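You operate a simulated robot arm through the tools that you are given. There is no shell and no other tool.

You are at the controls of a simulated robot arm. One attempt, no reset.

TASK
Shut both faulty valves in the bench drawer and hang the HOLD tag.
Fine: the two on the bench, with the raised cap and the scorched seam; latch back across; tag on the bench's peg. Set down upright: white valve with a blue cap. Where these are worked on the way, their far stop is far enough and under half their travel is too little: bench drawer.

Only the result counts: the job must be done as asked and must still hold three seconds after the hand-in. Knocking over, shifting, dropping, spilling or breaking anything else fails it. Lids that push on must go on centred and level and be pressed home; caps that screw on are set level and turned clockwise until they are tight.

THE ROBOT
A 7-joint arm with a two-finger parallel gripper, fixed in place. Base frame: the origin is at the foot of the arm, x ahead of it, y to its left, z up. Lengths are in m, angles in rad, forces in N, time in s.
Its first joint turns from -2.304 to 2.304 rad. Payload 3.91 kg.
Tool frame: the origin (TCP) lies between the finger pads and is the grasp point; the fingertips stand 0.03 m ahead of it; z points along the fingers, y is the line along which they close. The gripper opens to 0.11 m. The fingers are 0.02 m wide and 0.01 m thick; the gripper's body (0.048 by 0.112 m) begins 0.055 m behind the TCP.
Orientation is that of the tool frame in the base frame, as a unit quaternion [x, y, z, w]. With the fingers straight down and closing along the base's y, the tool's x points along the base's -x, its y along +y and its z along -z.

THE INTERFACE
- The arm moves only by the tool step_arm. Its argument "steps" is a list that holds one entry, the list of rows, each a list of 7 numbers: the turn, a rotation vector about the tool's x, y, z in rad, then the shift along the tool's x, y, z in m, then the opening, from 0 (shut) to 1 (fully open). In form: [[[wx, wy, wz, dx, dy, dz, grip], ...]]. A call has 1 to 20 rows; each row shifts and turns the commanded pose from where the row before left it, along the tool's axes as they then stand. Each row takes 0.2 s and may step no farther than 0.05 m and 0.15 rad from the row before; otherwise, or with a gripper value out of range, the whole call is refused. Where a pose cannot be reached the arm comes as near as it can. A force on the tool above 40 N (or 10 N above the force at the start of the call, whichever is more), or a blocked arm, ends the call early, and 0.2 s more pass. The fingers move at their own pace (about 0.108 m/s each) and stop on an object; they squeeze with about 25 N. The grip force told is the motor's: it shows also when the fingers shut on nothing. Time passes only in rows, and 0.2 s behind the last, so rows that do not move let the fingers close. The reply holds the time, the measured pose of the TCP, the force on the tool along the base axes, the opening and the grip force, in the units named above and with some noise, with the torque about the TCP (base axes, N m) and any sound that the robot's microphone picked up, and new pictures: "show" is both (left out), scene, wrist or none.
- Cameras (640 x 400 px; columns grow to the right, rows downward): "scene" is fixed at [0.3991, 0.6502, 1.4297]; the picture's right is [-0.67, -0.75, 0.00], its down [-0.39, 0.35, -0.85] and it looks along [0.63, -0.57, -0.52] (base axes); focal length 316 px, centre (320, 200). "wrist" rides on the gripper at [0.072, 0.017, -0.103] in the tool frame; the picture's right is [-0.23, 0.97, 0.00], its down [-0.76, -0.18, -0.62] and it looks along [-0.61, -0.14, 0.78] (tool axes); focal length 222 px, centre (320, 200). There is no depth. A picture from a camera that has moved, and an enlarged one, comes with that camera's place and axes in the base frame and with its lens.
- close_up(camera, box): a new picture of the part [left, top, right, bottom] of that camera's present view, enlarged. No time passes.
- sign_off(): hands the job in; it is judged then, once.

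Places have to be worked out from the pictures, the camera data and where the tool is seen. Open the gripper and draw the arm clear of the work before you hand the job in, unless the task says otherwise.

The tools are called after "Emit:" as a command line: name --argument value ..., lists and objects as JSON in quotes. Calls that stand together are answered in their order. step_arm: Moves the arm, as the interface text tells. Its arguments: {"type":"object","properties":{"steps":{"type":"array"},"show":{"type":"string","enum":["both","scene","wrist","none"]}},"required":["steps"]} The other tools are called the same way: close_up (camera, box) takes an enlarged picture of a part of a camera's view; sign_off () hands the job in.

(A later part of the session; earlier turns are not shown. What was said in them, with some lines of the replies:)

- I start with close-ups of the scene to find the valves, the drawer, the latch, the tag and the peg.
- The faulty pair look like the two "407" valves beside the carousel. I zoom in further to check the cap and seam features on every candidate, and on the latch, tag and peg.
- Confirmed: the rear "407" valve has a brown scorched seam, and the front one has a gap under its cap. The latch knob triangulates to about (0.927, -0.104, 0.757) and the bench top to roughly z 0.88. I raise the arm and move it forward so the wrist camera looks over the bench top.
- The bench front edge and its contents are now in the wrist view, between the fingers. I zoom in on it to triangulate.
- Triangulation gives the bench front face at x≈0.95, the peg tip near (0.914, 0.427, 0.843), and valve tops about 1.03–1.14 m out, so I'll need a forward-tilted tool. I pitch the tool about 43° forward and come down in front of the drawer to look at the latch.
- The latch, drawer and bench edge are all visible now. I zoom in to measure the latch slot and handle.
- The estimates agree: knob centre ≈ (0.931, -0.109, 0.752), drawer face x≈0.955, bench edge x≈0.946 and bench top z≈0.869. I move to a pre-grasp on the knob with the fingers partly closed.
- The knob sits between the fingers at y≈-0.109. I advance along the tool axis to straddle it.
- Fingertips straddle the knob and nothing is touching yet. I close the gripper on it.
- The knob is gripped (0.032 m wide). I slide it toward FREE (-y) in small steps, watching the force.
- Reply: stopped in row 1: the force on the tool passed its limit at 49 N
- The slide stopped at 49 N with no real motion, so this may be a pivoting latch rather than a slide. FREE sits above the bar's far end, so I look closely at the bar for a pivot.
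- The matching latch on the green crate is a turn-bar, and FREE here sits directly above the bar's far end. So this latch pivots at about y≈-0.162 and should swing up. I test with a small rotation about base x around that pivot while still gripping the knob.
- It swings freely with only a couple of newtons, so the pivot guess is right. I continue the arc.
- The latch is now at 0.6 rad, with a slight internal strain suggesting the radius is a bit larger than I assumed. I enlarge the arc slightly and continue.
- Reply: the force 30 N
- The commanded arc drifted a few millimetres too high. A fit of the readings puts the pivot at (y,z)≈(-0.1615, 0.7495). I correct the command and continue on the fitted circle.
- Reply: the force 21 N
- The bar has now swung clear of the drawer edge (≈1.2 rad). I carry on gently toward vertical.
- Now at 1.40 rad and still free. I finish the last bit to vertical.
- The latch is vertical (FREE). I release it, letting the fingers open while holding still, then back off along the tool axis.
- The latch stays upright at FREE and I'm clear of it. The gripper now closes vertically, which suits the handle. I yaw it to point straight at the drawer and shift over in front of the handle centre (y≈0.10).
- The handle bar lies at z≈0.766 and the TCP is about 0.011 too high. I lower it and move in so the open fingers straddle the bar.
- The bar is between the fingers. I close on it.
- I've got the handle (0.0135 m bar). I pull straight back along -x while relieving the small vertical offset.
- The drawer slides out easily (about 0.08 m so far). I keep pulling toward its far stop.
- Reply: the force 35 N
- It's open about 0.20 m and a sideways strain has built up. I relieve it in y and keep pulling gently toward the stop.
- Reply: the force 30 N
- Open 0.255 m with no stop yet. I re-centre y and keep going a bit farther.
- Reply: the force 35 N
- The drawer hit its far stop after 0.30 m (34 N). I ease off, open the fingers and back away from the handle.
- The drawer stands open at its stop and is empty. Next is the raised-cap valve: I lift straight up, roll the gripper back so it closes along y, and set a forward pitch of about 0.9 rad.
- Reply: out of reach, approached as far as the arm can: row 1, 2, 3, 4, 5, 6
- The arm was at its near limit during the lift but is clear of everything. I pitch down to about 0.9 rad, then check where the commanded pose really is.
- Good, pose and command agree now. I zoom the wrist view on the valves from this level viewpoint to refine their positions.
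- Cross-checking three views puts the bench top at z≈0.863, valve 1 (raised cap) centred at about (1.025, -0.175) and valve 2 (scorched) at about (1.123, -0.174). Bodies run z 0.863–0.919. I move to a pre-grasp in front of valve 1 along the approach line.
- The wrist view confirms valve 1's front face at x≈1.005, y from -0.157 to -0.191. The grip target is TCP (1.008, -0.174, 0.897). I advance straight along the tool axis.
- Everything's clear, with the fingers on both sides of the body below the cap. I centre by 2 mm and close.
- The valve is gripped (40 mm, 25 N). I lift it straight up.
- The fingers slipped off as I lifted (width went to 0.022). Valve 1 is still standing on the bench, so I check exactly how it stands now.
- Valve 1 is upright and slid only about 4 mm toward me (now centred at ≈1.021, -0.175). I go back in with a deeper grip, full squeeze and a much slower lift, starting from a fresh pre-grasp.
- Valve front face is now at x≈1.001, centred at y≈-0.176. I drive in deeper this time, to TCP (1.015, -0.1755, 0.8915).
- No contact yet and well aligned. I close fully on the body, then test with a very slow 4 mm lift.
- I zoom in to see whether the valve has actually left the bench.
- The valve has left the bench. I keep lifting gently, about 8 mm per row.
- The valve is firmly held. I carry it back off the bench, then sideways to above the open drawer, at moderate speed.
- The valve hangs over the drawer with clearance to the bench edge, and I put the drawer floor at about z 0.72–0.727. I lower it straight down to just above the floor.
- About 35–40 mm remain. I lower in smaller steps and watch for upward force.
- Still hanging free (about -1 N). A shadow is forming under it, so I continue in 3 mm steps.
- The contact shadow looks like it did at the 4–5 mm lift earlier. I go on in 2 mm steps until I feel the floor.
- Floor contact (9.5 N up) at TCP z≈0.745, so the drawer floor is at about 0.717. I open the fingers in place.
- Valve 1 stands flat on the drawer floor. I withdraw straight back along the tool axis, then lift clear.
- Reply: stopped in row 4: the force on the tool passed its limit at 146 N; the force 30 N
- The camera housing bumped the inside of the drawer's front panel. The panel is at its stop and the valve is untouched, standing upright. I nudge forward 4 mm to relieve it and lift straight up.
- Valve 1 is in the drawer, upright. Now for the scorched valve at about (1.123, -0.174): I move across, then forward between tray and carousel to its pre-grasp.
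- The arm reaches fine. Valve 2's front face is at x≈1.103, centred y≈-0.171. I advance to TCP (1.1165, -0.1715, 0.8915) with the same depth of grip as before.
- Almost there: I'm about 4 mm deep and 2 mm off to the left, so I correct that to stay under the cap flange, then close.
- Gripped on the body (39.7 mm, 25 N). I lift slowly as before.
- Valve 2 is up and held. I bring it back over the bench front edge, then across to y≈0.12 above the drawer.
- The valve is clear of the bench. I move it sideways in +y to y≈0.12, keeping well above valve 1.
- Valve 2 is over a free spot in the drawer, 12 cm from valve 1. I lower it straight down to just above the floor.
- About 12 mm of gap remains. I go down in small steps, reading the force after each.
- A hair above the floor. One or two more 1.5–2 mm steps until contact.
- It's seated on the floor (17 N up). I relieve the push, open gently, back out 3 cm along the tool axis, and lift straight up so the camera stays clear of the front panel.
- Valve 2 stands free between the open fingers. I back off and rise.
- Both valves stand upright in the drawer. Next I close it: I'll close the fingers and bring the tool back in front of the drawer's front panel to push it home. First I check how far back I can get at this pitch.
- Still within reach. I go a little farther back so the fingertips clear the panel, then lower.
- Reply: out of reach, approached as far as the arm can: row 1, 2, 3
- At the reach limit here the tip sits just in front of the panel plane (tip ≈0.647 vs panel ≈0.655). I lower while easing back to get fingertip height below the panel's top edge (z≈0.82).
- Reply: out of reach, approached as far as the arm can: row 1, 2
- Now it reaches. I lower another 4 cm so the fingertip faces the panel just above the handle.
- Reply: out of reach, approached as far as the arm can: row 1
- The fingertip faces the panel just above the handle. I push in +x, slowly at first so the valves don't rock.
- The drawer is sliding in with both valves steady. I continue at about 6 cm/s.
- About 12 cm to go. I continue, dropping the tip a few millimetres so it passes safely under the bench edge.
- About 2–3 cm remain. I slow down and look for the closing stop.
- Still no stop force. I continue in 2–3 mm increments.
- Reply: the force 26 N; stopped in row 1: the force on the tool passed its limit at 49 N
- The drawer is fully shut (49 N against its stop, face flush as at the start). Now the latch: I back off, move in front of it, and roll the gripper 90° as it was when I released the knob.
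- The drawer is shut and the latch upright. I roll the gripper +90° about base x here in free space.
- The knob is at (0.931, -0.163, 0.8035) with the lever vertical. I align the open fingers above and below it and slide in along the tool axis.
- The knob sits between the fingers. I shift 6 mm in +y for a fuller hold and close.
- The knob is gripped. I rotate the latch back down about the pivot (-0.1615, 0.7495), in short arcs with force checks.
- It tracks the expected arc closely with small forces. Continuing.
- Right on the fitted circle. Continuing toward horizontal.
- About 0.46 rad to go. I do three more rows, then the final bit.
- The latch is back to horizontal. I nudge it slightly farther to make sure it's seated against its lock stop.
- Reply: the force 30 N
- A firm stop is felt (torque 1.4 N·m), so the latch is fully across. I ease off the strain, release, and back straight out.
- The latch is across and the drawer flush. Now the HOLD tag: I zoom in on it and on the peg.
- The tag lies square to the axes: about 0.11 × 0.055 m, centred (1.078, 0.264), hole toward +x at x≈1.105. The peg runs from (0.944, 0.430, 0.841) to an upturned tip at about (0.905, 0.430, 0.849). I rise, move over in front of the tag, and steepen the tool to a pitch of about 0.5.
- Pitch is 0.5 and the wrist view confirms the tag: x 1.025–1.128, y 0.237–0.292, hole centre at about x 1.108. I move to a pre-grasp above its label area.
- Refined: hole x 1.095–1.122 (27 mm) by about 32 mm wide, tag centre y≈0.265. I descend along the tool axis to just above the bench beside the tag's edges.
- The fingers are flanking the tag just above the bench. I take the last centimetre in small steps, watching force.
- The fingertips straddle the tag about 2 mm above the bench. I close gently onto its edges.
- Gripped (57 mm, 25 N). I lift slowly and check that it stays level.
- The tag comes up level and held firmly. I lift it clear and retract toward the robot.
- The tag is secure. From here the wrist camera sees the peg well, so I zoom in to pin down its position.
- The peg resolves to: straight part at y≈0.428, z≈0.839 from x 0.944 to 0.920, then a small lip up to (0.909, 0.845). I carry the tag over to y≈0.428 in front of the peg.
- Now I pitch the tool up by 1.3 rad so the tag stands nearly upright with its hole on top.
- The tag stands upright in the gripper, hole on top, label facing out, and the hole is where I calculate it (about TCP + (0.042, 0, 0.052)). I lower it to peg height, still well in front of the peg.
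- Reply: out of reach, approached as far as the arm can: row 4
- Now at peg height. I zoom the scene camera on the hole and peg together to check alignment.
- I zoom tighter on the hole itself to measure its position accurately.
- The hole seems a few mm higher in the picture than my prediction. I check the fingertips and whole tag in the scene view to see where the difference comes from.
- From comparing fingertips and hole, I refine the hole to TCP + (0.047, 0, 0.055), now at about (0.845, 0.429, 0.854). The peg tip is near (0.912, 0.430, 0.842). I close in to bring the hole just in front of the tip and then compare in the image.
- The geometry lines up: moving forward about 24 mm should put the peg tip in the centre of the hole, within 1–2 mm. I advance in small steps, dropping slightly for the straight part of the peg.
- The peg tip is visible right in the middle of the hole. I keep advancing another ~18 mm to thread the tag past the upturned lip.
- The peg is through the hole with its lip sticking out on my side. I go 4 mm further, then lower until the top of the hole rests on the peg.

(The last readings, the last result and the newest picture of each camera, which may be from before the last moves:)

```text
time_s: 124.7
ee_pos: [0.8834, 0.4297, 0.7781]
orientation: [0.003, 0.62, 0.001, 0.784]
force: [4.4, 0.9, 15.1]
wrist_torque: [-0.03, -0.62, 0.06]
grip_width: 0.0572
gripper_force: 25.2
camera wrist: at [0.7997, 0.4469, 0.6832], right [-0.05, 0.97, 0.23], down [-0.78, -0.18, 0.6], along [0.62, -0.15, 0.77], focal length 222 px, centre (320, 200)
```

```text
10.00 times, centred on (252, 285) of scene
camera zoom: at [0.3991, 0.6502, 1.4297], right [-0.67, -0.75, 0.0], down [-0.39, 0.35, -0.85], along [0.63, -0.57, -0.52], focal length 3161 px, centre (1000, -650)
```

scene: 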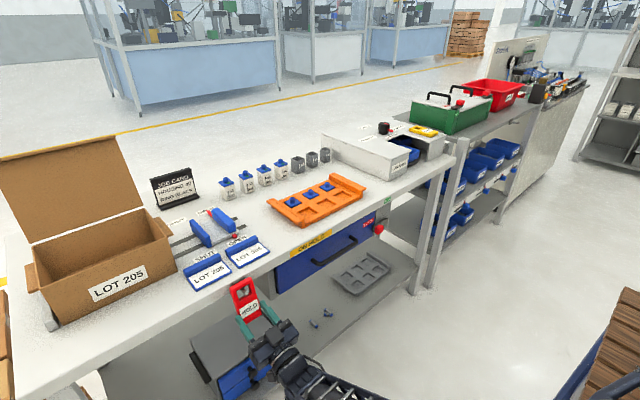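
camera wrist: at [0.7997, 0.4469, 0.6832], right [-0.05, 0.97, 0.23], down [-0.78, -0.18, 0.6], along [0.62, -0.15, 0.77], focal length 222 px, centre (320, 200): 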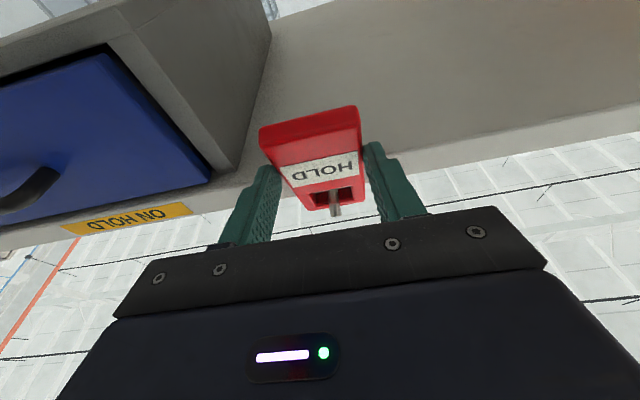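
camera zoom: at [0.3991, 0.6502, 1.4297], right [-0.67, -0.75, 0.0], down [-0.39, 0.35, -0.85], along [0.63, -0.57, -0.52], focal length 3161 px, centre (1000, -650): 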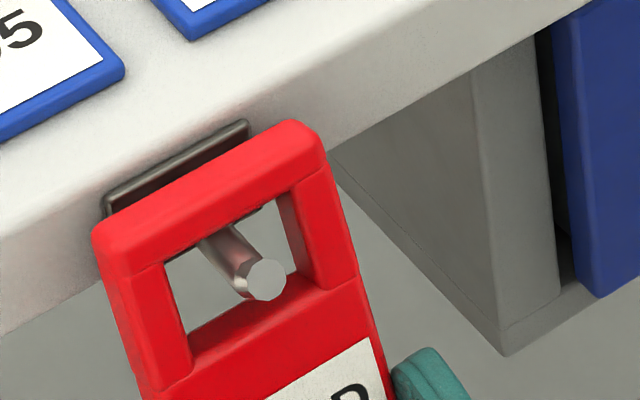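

The hole's top edge now rests on the peg (15 N up). I ease up 1 mm and open the fingers, letting the tag hang.

Emit:
step_arm --steps '[[[0, 0, 0, -0.0012, 0, 0.0003, 0], [0, 0, 0, 0, 0, 0, 0.54], [0, 0, 0, 0, 0, 0, 0.58], [0, 0, 0, 0, 0, 0, 0.66], [0, 0, 0, 0, 0, 0, 0.66]]]'

Emit:
close_up --camera "scene" --box '[212, 265, 292, 315]'

Emit:
close_up --camera "wrist" --box '[240, 90, 400, 190]'

```text
time_s: 125.9
ee_pos: [0.883, 0.4299, 0.7768]
orientation: [0.003, 0.62, 0.0, 0.784]
force: [-0.3, 0.3, 1.1]
wrist_torque: [-0.03, 0.0, 0.01]
grip_width: 0.0727
gripper_force: 0.1
camera wrist: at [0.7992, 0.4472, 0.6829], right [-0.05, 0.97, 0.23], down [-0.78, -0.18, 0.6], along [0.62, -0.15, 0.77], focal length 222 px, centre (320, 200)
```

scene: 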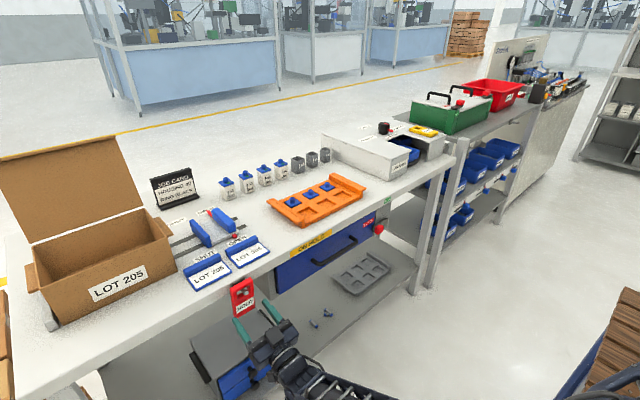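
wrist: 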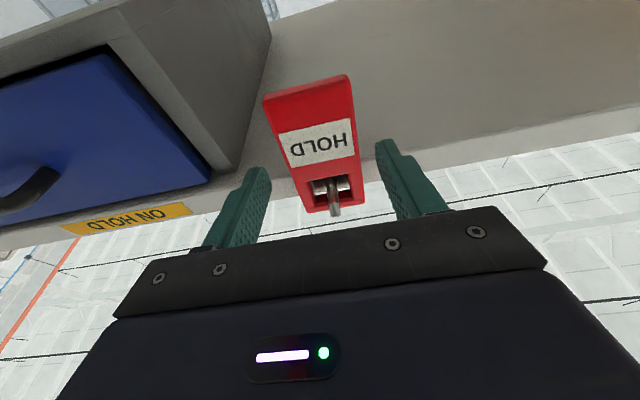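

```text
8.00 times, centred on (252, 290) of scene
camera zoom: at [0.3991, 0.6502, 1.4297], right [-0.67, -0.75, 0.0], down [-0.39, 0.35, -0.85], along [0.63, -0.57, -0.52], focal length 2529 px, centre (864, -520)
```

zoom: 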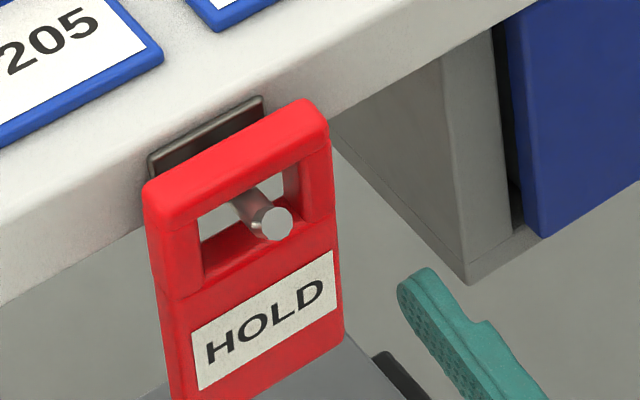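

```text
4.00 times, centred on (320, 140) of wrist
camera zoom: at [0.7992, 0.4472, 0.6829], right [-0.05, 0.97, 0.23], down [-0.78, -0.18, 0.6], along [0.62, -0.15, 0.77], focal length 888 px, centre (320, 440)
```

zoom: 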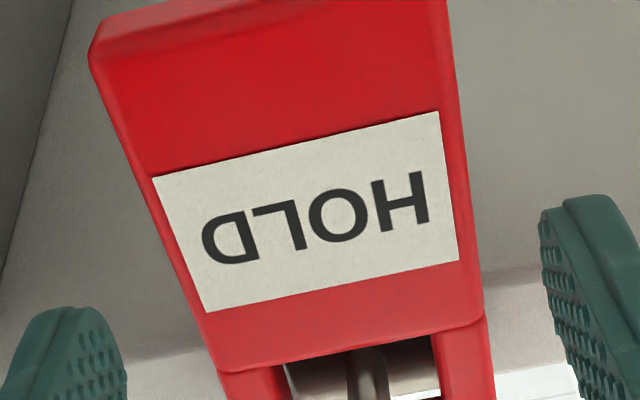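

The tag hangs plumb on the peg behind the lip. I withdraw the gripper straight back.

Emit:
step_arm --steps '[[[0, 0, 0, 0, 0, -0.02, 0.66], [0, 0, 0, 0, 0, -0.035, 0.66], [0, 0, 0, 0, 0, -0.04, 0.66], [0, 0, 0, 0, 0, -0.04, 0.66], [0, 0, 0, 0, 0, -0.03, 0.66]]]'

Emit:
close_up --camera "scene" --box '[212, 265, 308, 325]'

```text
time_s: 127.1
ee_pos: [0.7213, 0.4302, 0.7377]
orientation: [0.003, 0.621, 0.001, 0.784]
force: [-0.2, -0.8, -0.9]
wrist_torque: [-0.01, -0.02, -0.01]
grip_width: 0.0726
gripper_force: 0.1
camera wrist: at [0.6384, 0.4479, 0.6442], right [-0.05, 0.97, 0.23], down [-0.78, -0.18, 0.6], along [0.62, -0.15, 0.77], focal length 222 px, centre (320, 200)
```

scene: 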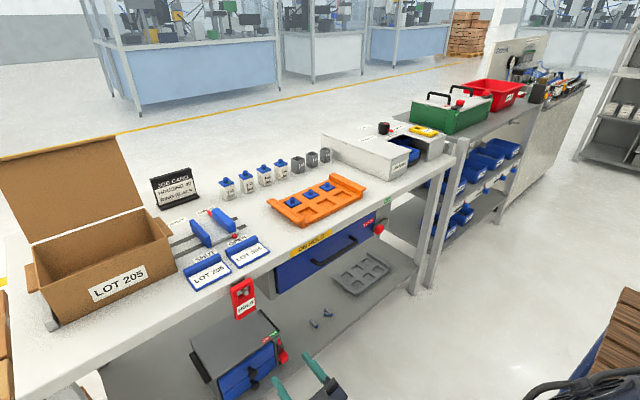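
wrist: 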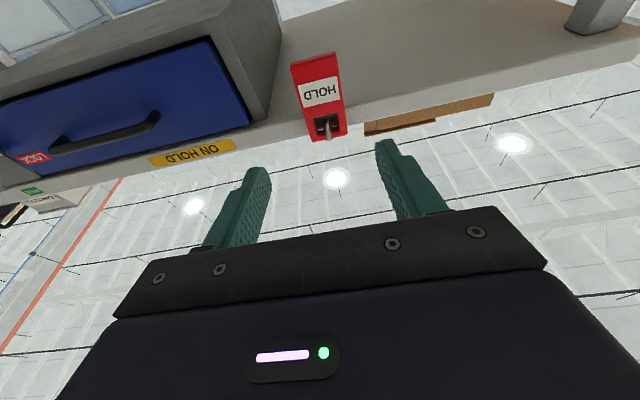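

```text
6.67 times, centred on (260, 295) of scene
camera zoom: at [0.3991, 0.6502, 1.4297], right [-0.67, -0.75, 0.0], down [-0.39, 0.35, -0.85], along [0.63, -0.57, -0.52], focal length 2108 px, centre (720, -433)
```

zoom: 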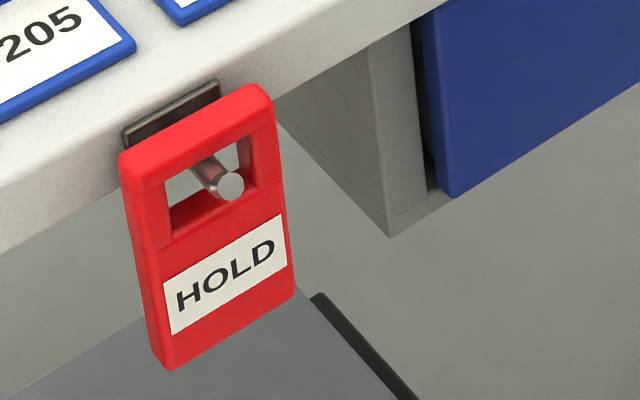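

The tag hangs still on the peg. I open the gripper fully, draw back a bit more, then check the drawer, latch and everything else one last time.

Emit:
step_arm --steps '[[[0, 0, 0, 0, 0, -0.03, 1], [0, 0, 0, 0, 0, -0.02, 1], [0, 0, 0, 0, 0, 0, 1], [0, 0, 0, 0, 0, 0, 1], [0, 0, 0, 0, 0, 0, 1]]]'

Emit:
close_up --camera "scene" --box '[210, 180, 450, 330]'

Emit:
close_up --camera "scene" --box '[350, 205, 406, 240]'

Emit:
close_up --camera "scene" --box '[130, 120, 450, 320]'

```text
time_s: 128.3
ee_pos: [0.6736, 0.4305, 0.7274]
orientation: [0.003, 0.62, 0.0, 0.784]
force: [0.8, -0.3, -0.4]
wrist_torque: [-0.03, -0.01, 0.01]
grip_width: 0.1101
gripper_force: 0.1
camera wrist: at [0.5898, 0.448, 0.6343], right [-0.05, 0.97, 0.23], down [-0.78, -0.18, 0.6], along [0.62, -0.15, 0.77], focal length 222 px, centre (320, 200)
```

scene: 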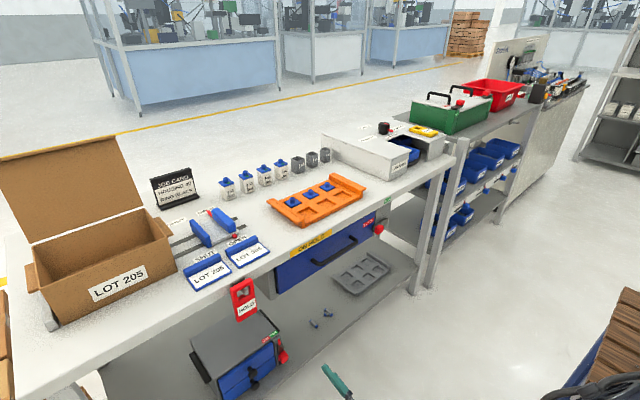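
wrist: 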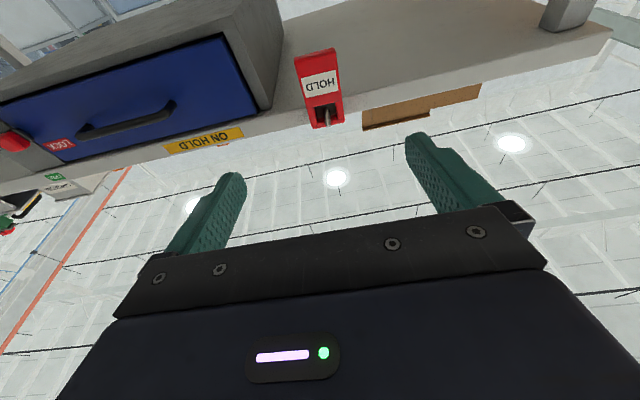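

```text
2.67 times, centred on (330, 255) of scene
camera zoom: at [0.3991, 0.6502, 1.4297], right [-0.67, -0.75, 0.0], down [-0.39, 0.35, -0.85], along [0.63, -0.57, -0.52], focal length 843 px, centre (293, 53)
```

zoom: 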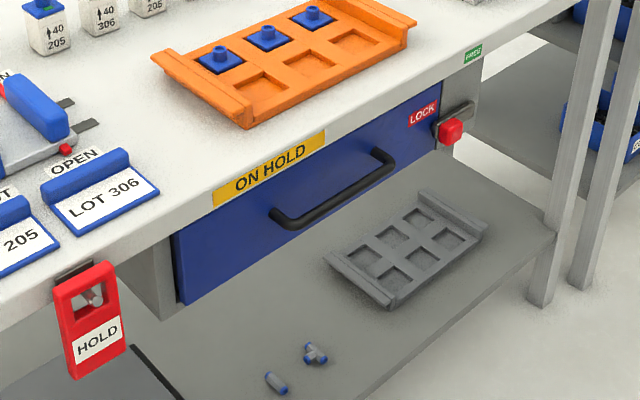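

```text
11.43 times, centred on (378, 222) of scene
camera zoom: at [0.3991, 0.6502, 1.4297], right [-0.67, -0.75, 0.0], down [-0.39, 0.35, -0.85], along [0.63, -0.57, -0.52], focal length 3613 px, centre (-343, -57)
```

zoom: 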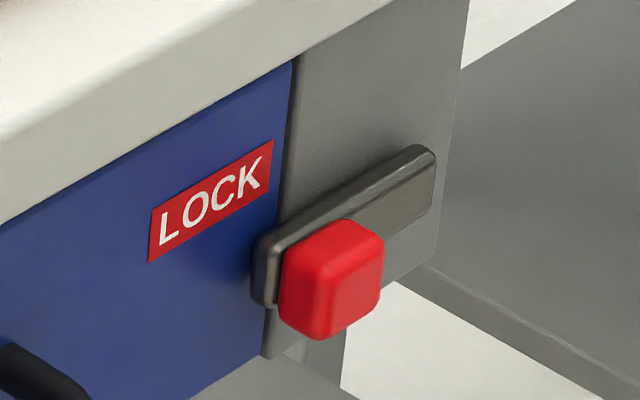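

```text
2.00 times, centred on (290, 220) of scene
camera zoom: at [0.3991, 0.6502, 1.4297], right [-0.67, -0.75, 0.0], down [-0.39, 0.35, -0.85], along [0.63, -0.57, -0.52], focal length 632 px, centre (380, 160)
```

zoom: 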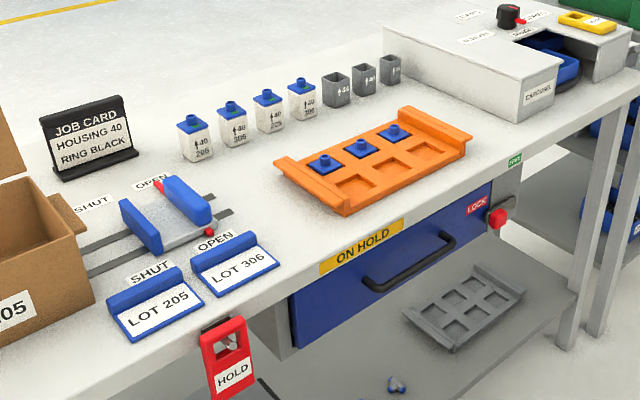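

The drawer is shut with both faulty valves inside, last seen standing upright before it closed. The latch is back across in the same place as at the start, and the HOLD tag hangs on the bench's peg. Nothing else on the bench has visibly moved, and the arm is clear with its gripper open, so I hand the job in.

Emit:
sign_off

```text
The job is handed in.
```

I shut both faulty valves (the one with the raised cap and the one with the scorched seam) in the bench drawer. The latch is back across and the HOLD tag hangs on the bench's peg. The job is handed in, but I haven't seen the judging result.

- **Drawer:** I opened it to its far stop, about 0.30 m, and stood both valves upright on the drawer floor. I then pushed it slowly until it hit its closing stop. I couldn't see inside after it closed, so "upright" rests on how they stood while it was still partly open.
- **Latch:** It turns on a pivot rather than sliding. I swung it back until it met its lock stop, and it looks the same as at the start.
- **Tag:** It hangs straight, held behind the upturned end of the peg.

Two things went wrong along the way:

- **Valve slip:** My first lift on the raised-cap valve slipped. It stayed upright on the bench but slid about 4 mm before I gripped it again.
- **Drawer bump:** The wrist camera once hit the inside of the drawer's front panel hard (146 N). The valve stayed standing and nothing showed damage.

The last pictures show nothing else on the bench knocked over or shifted.
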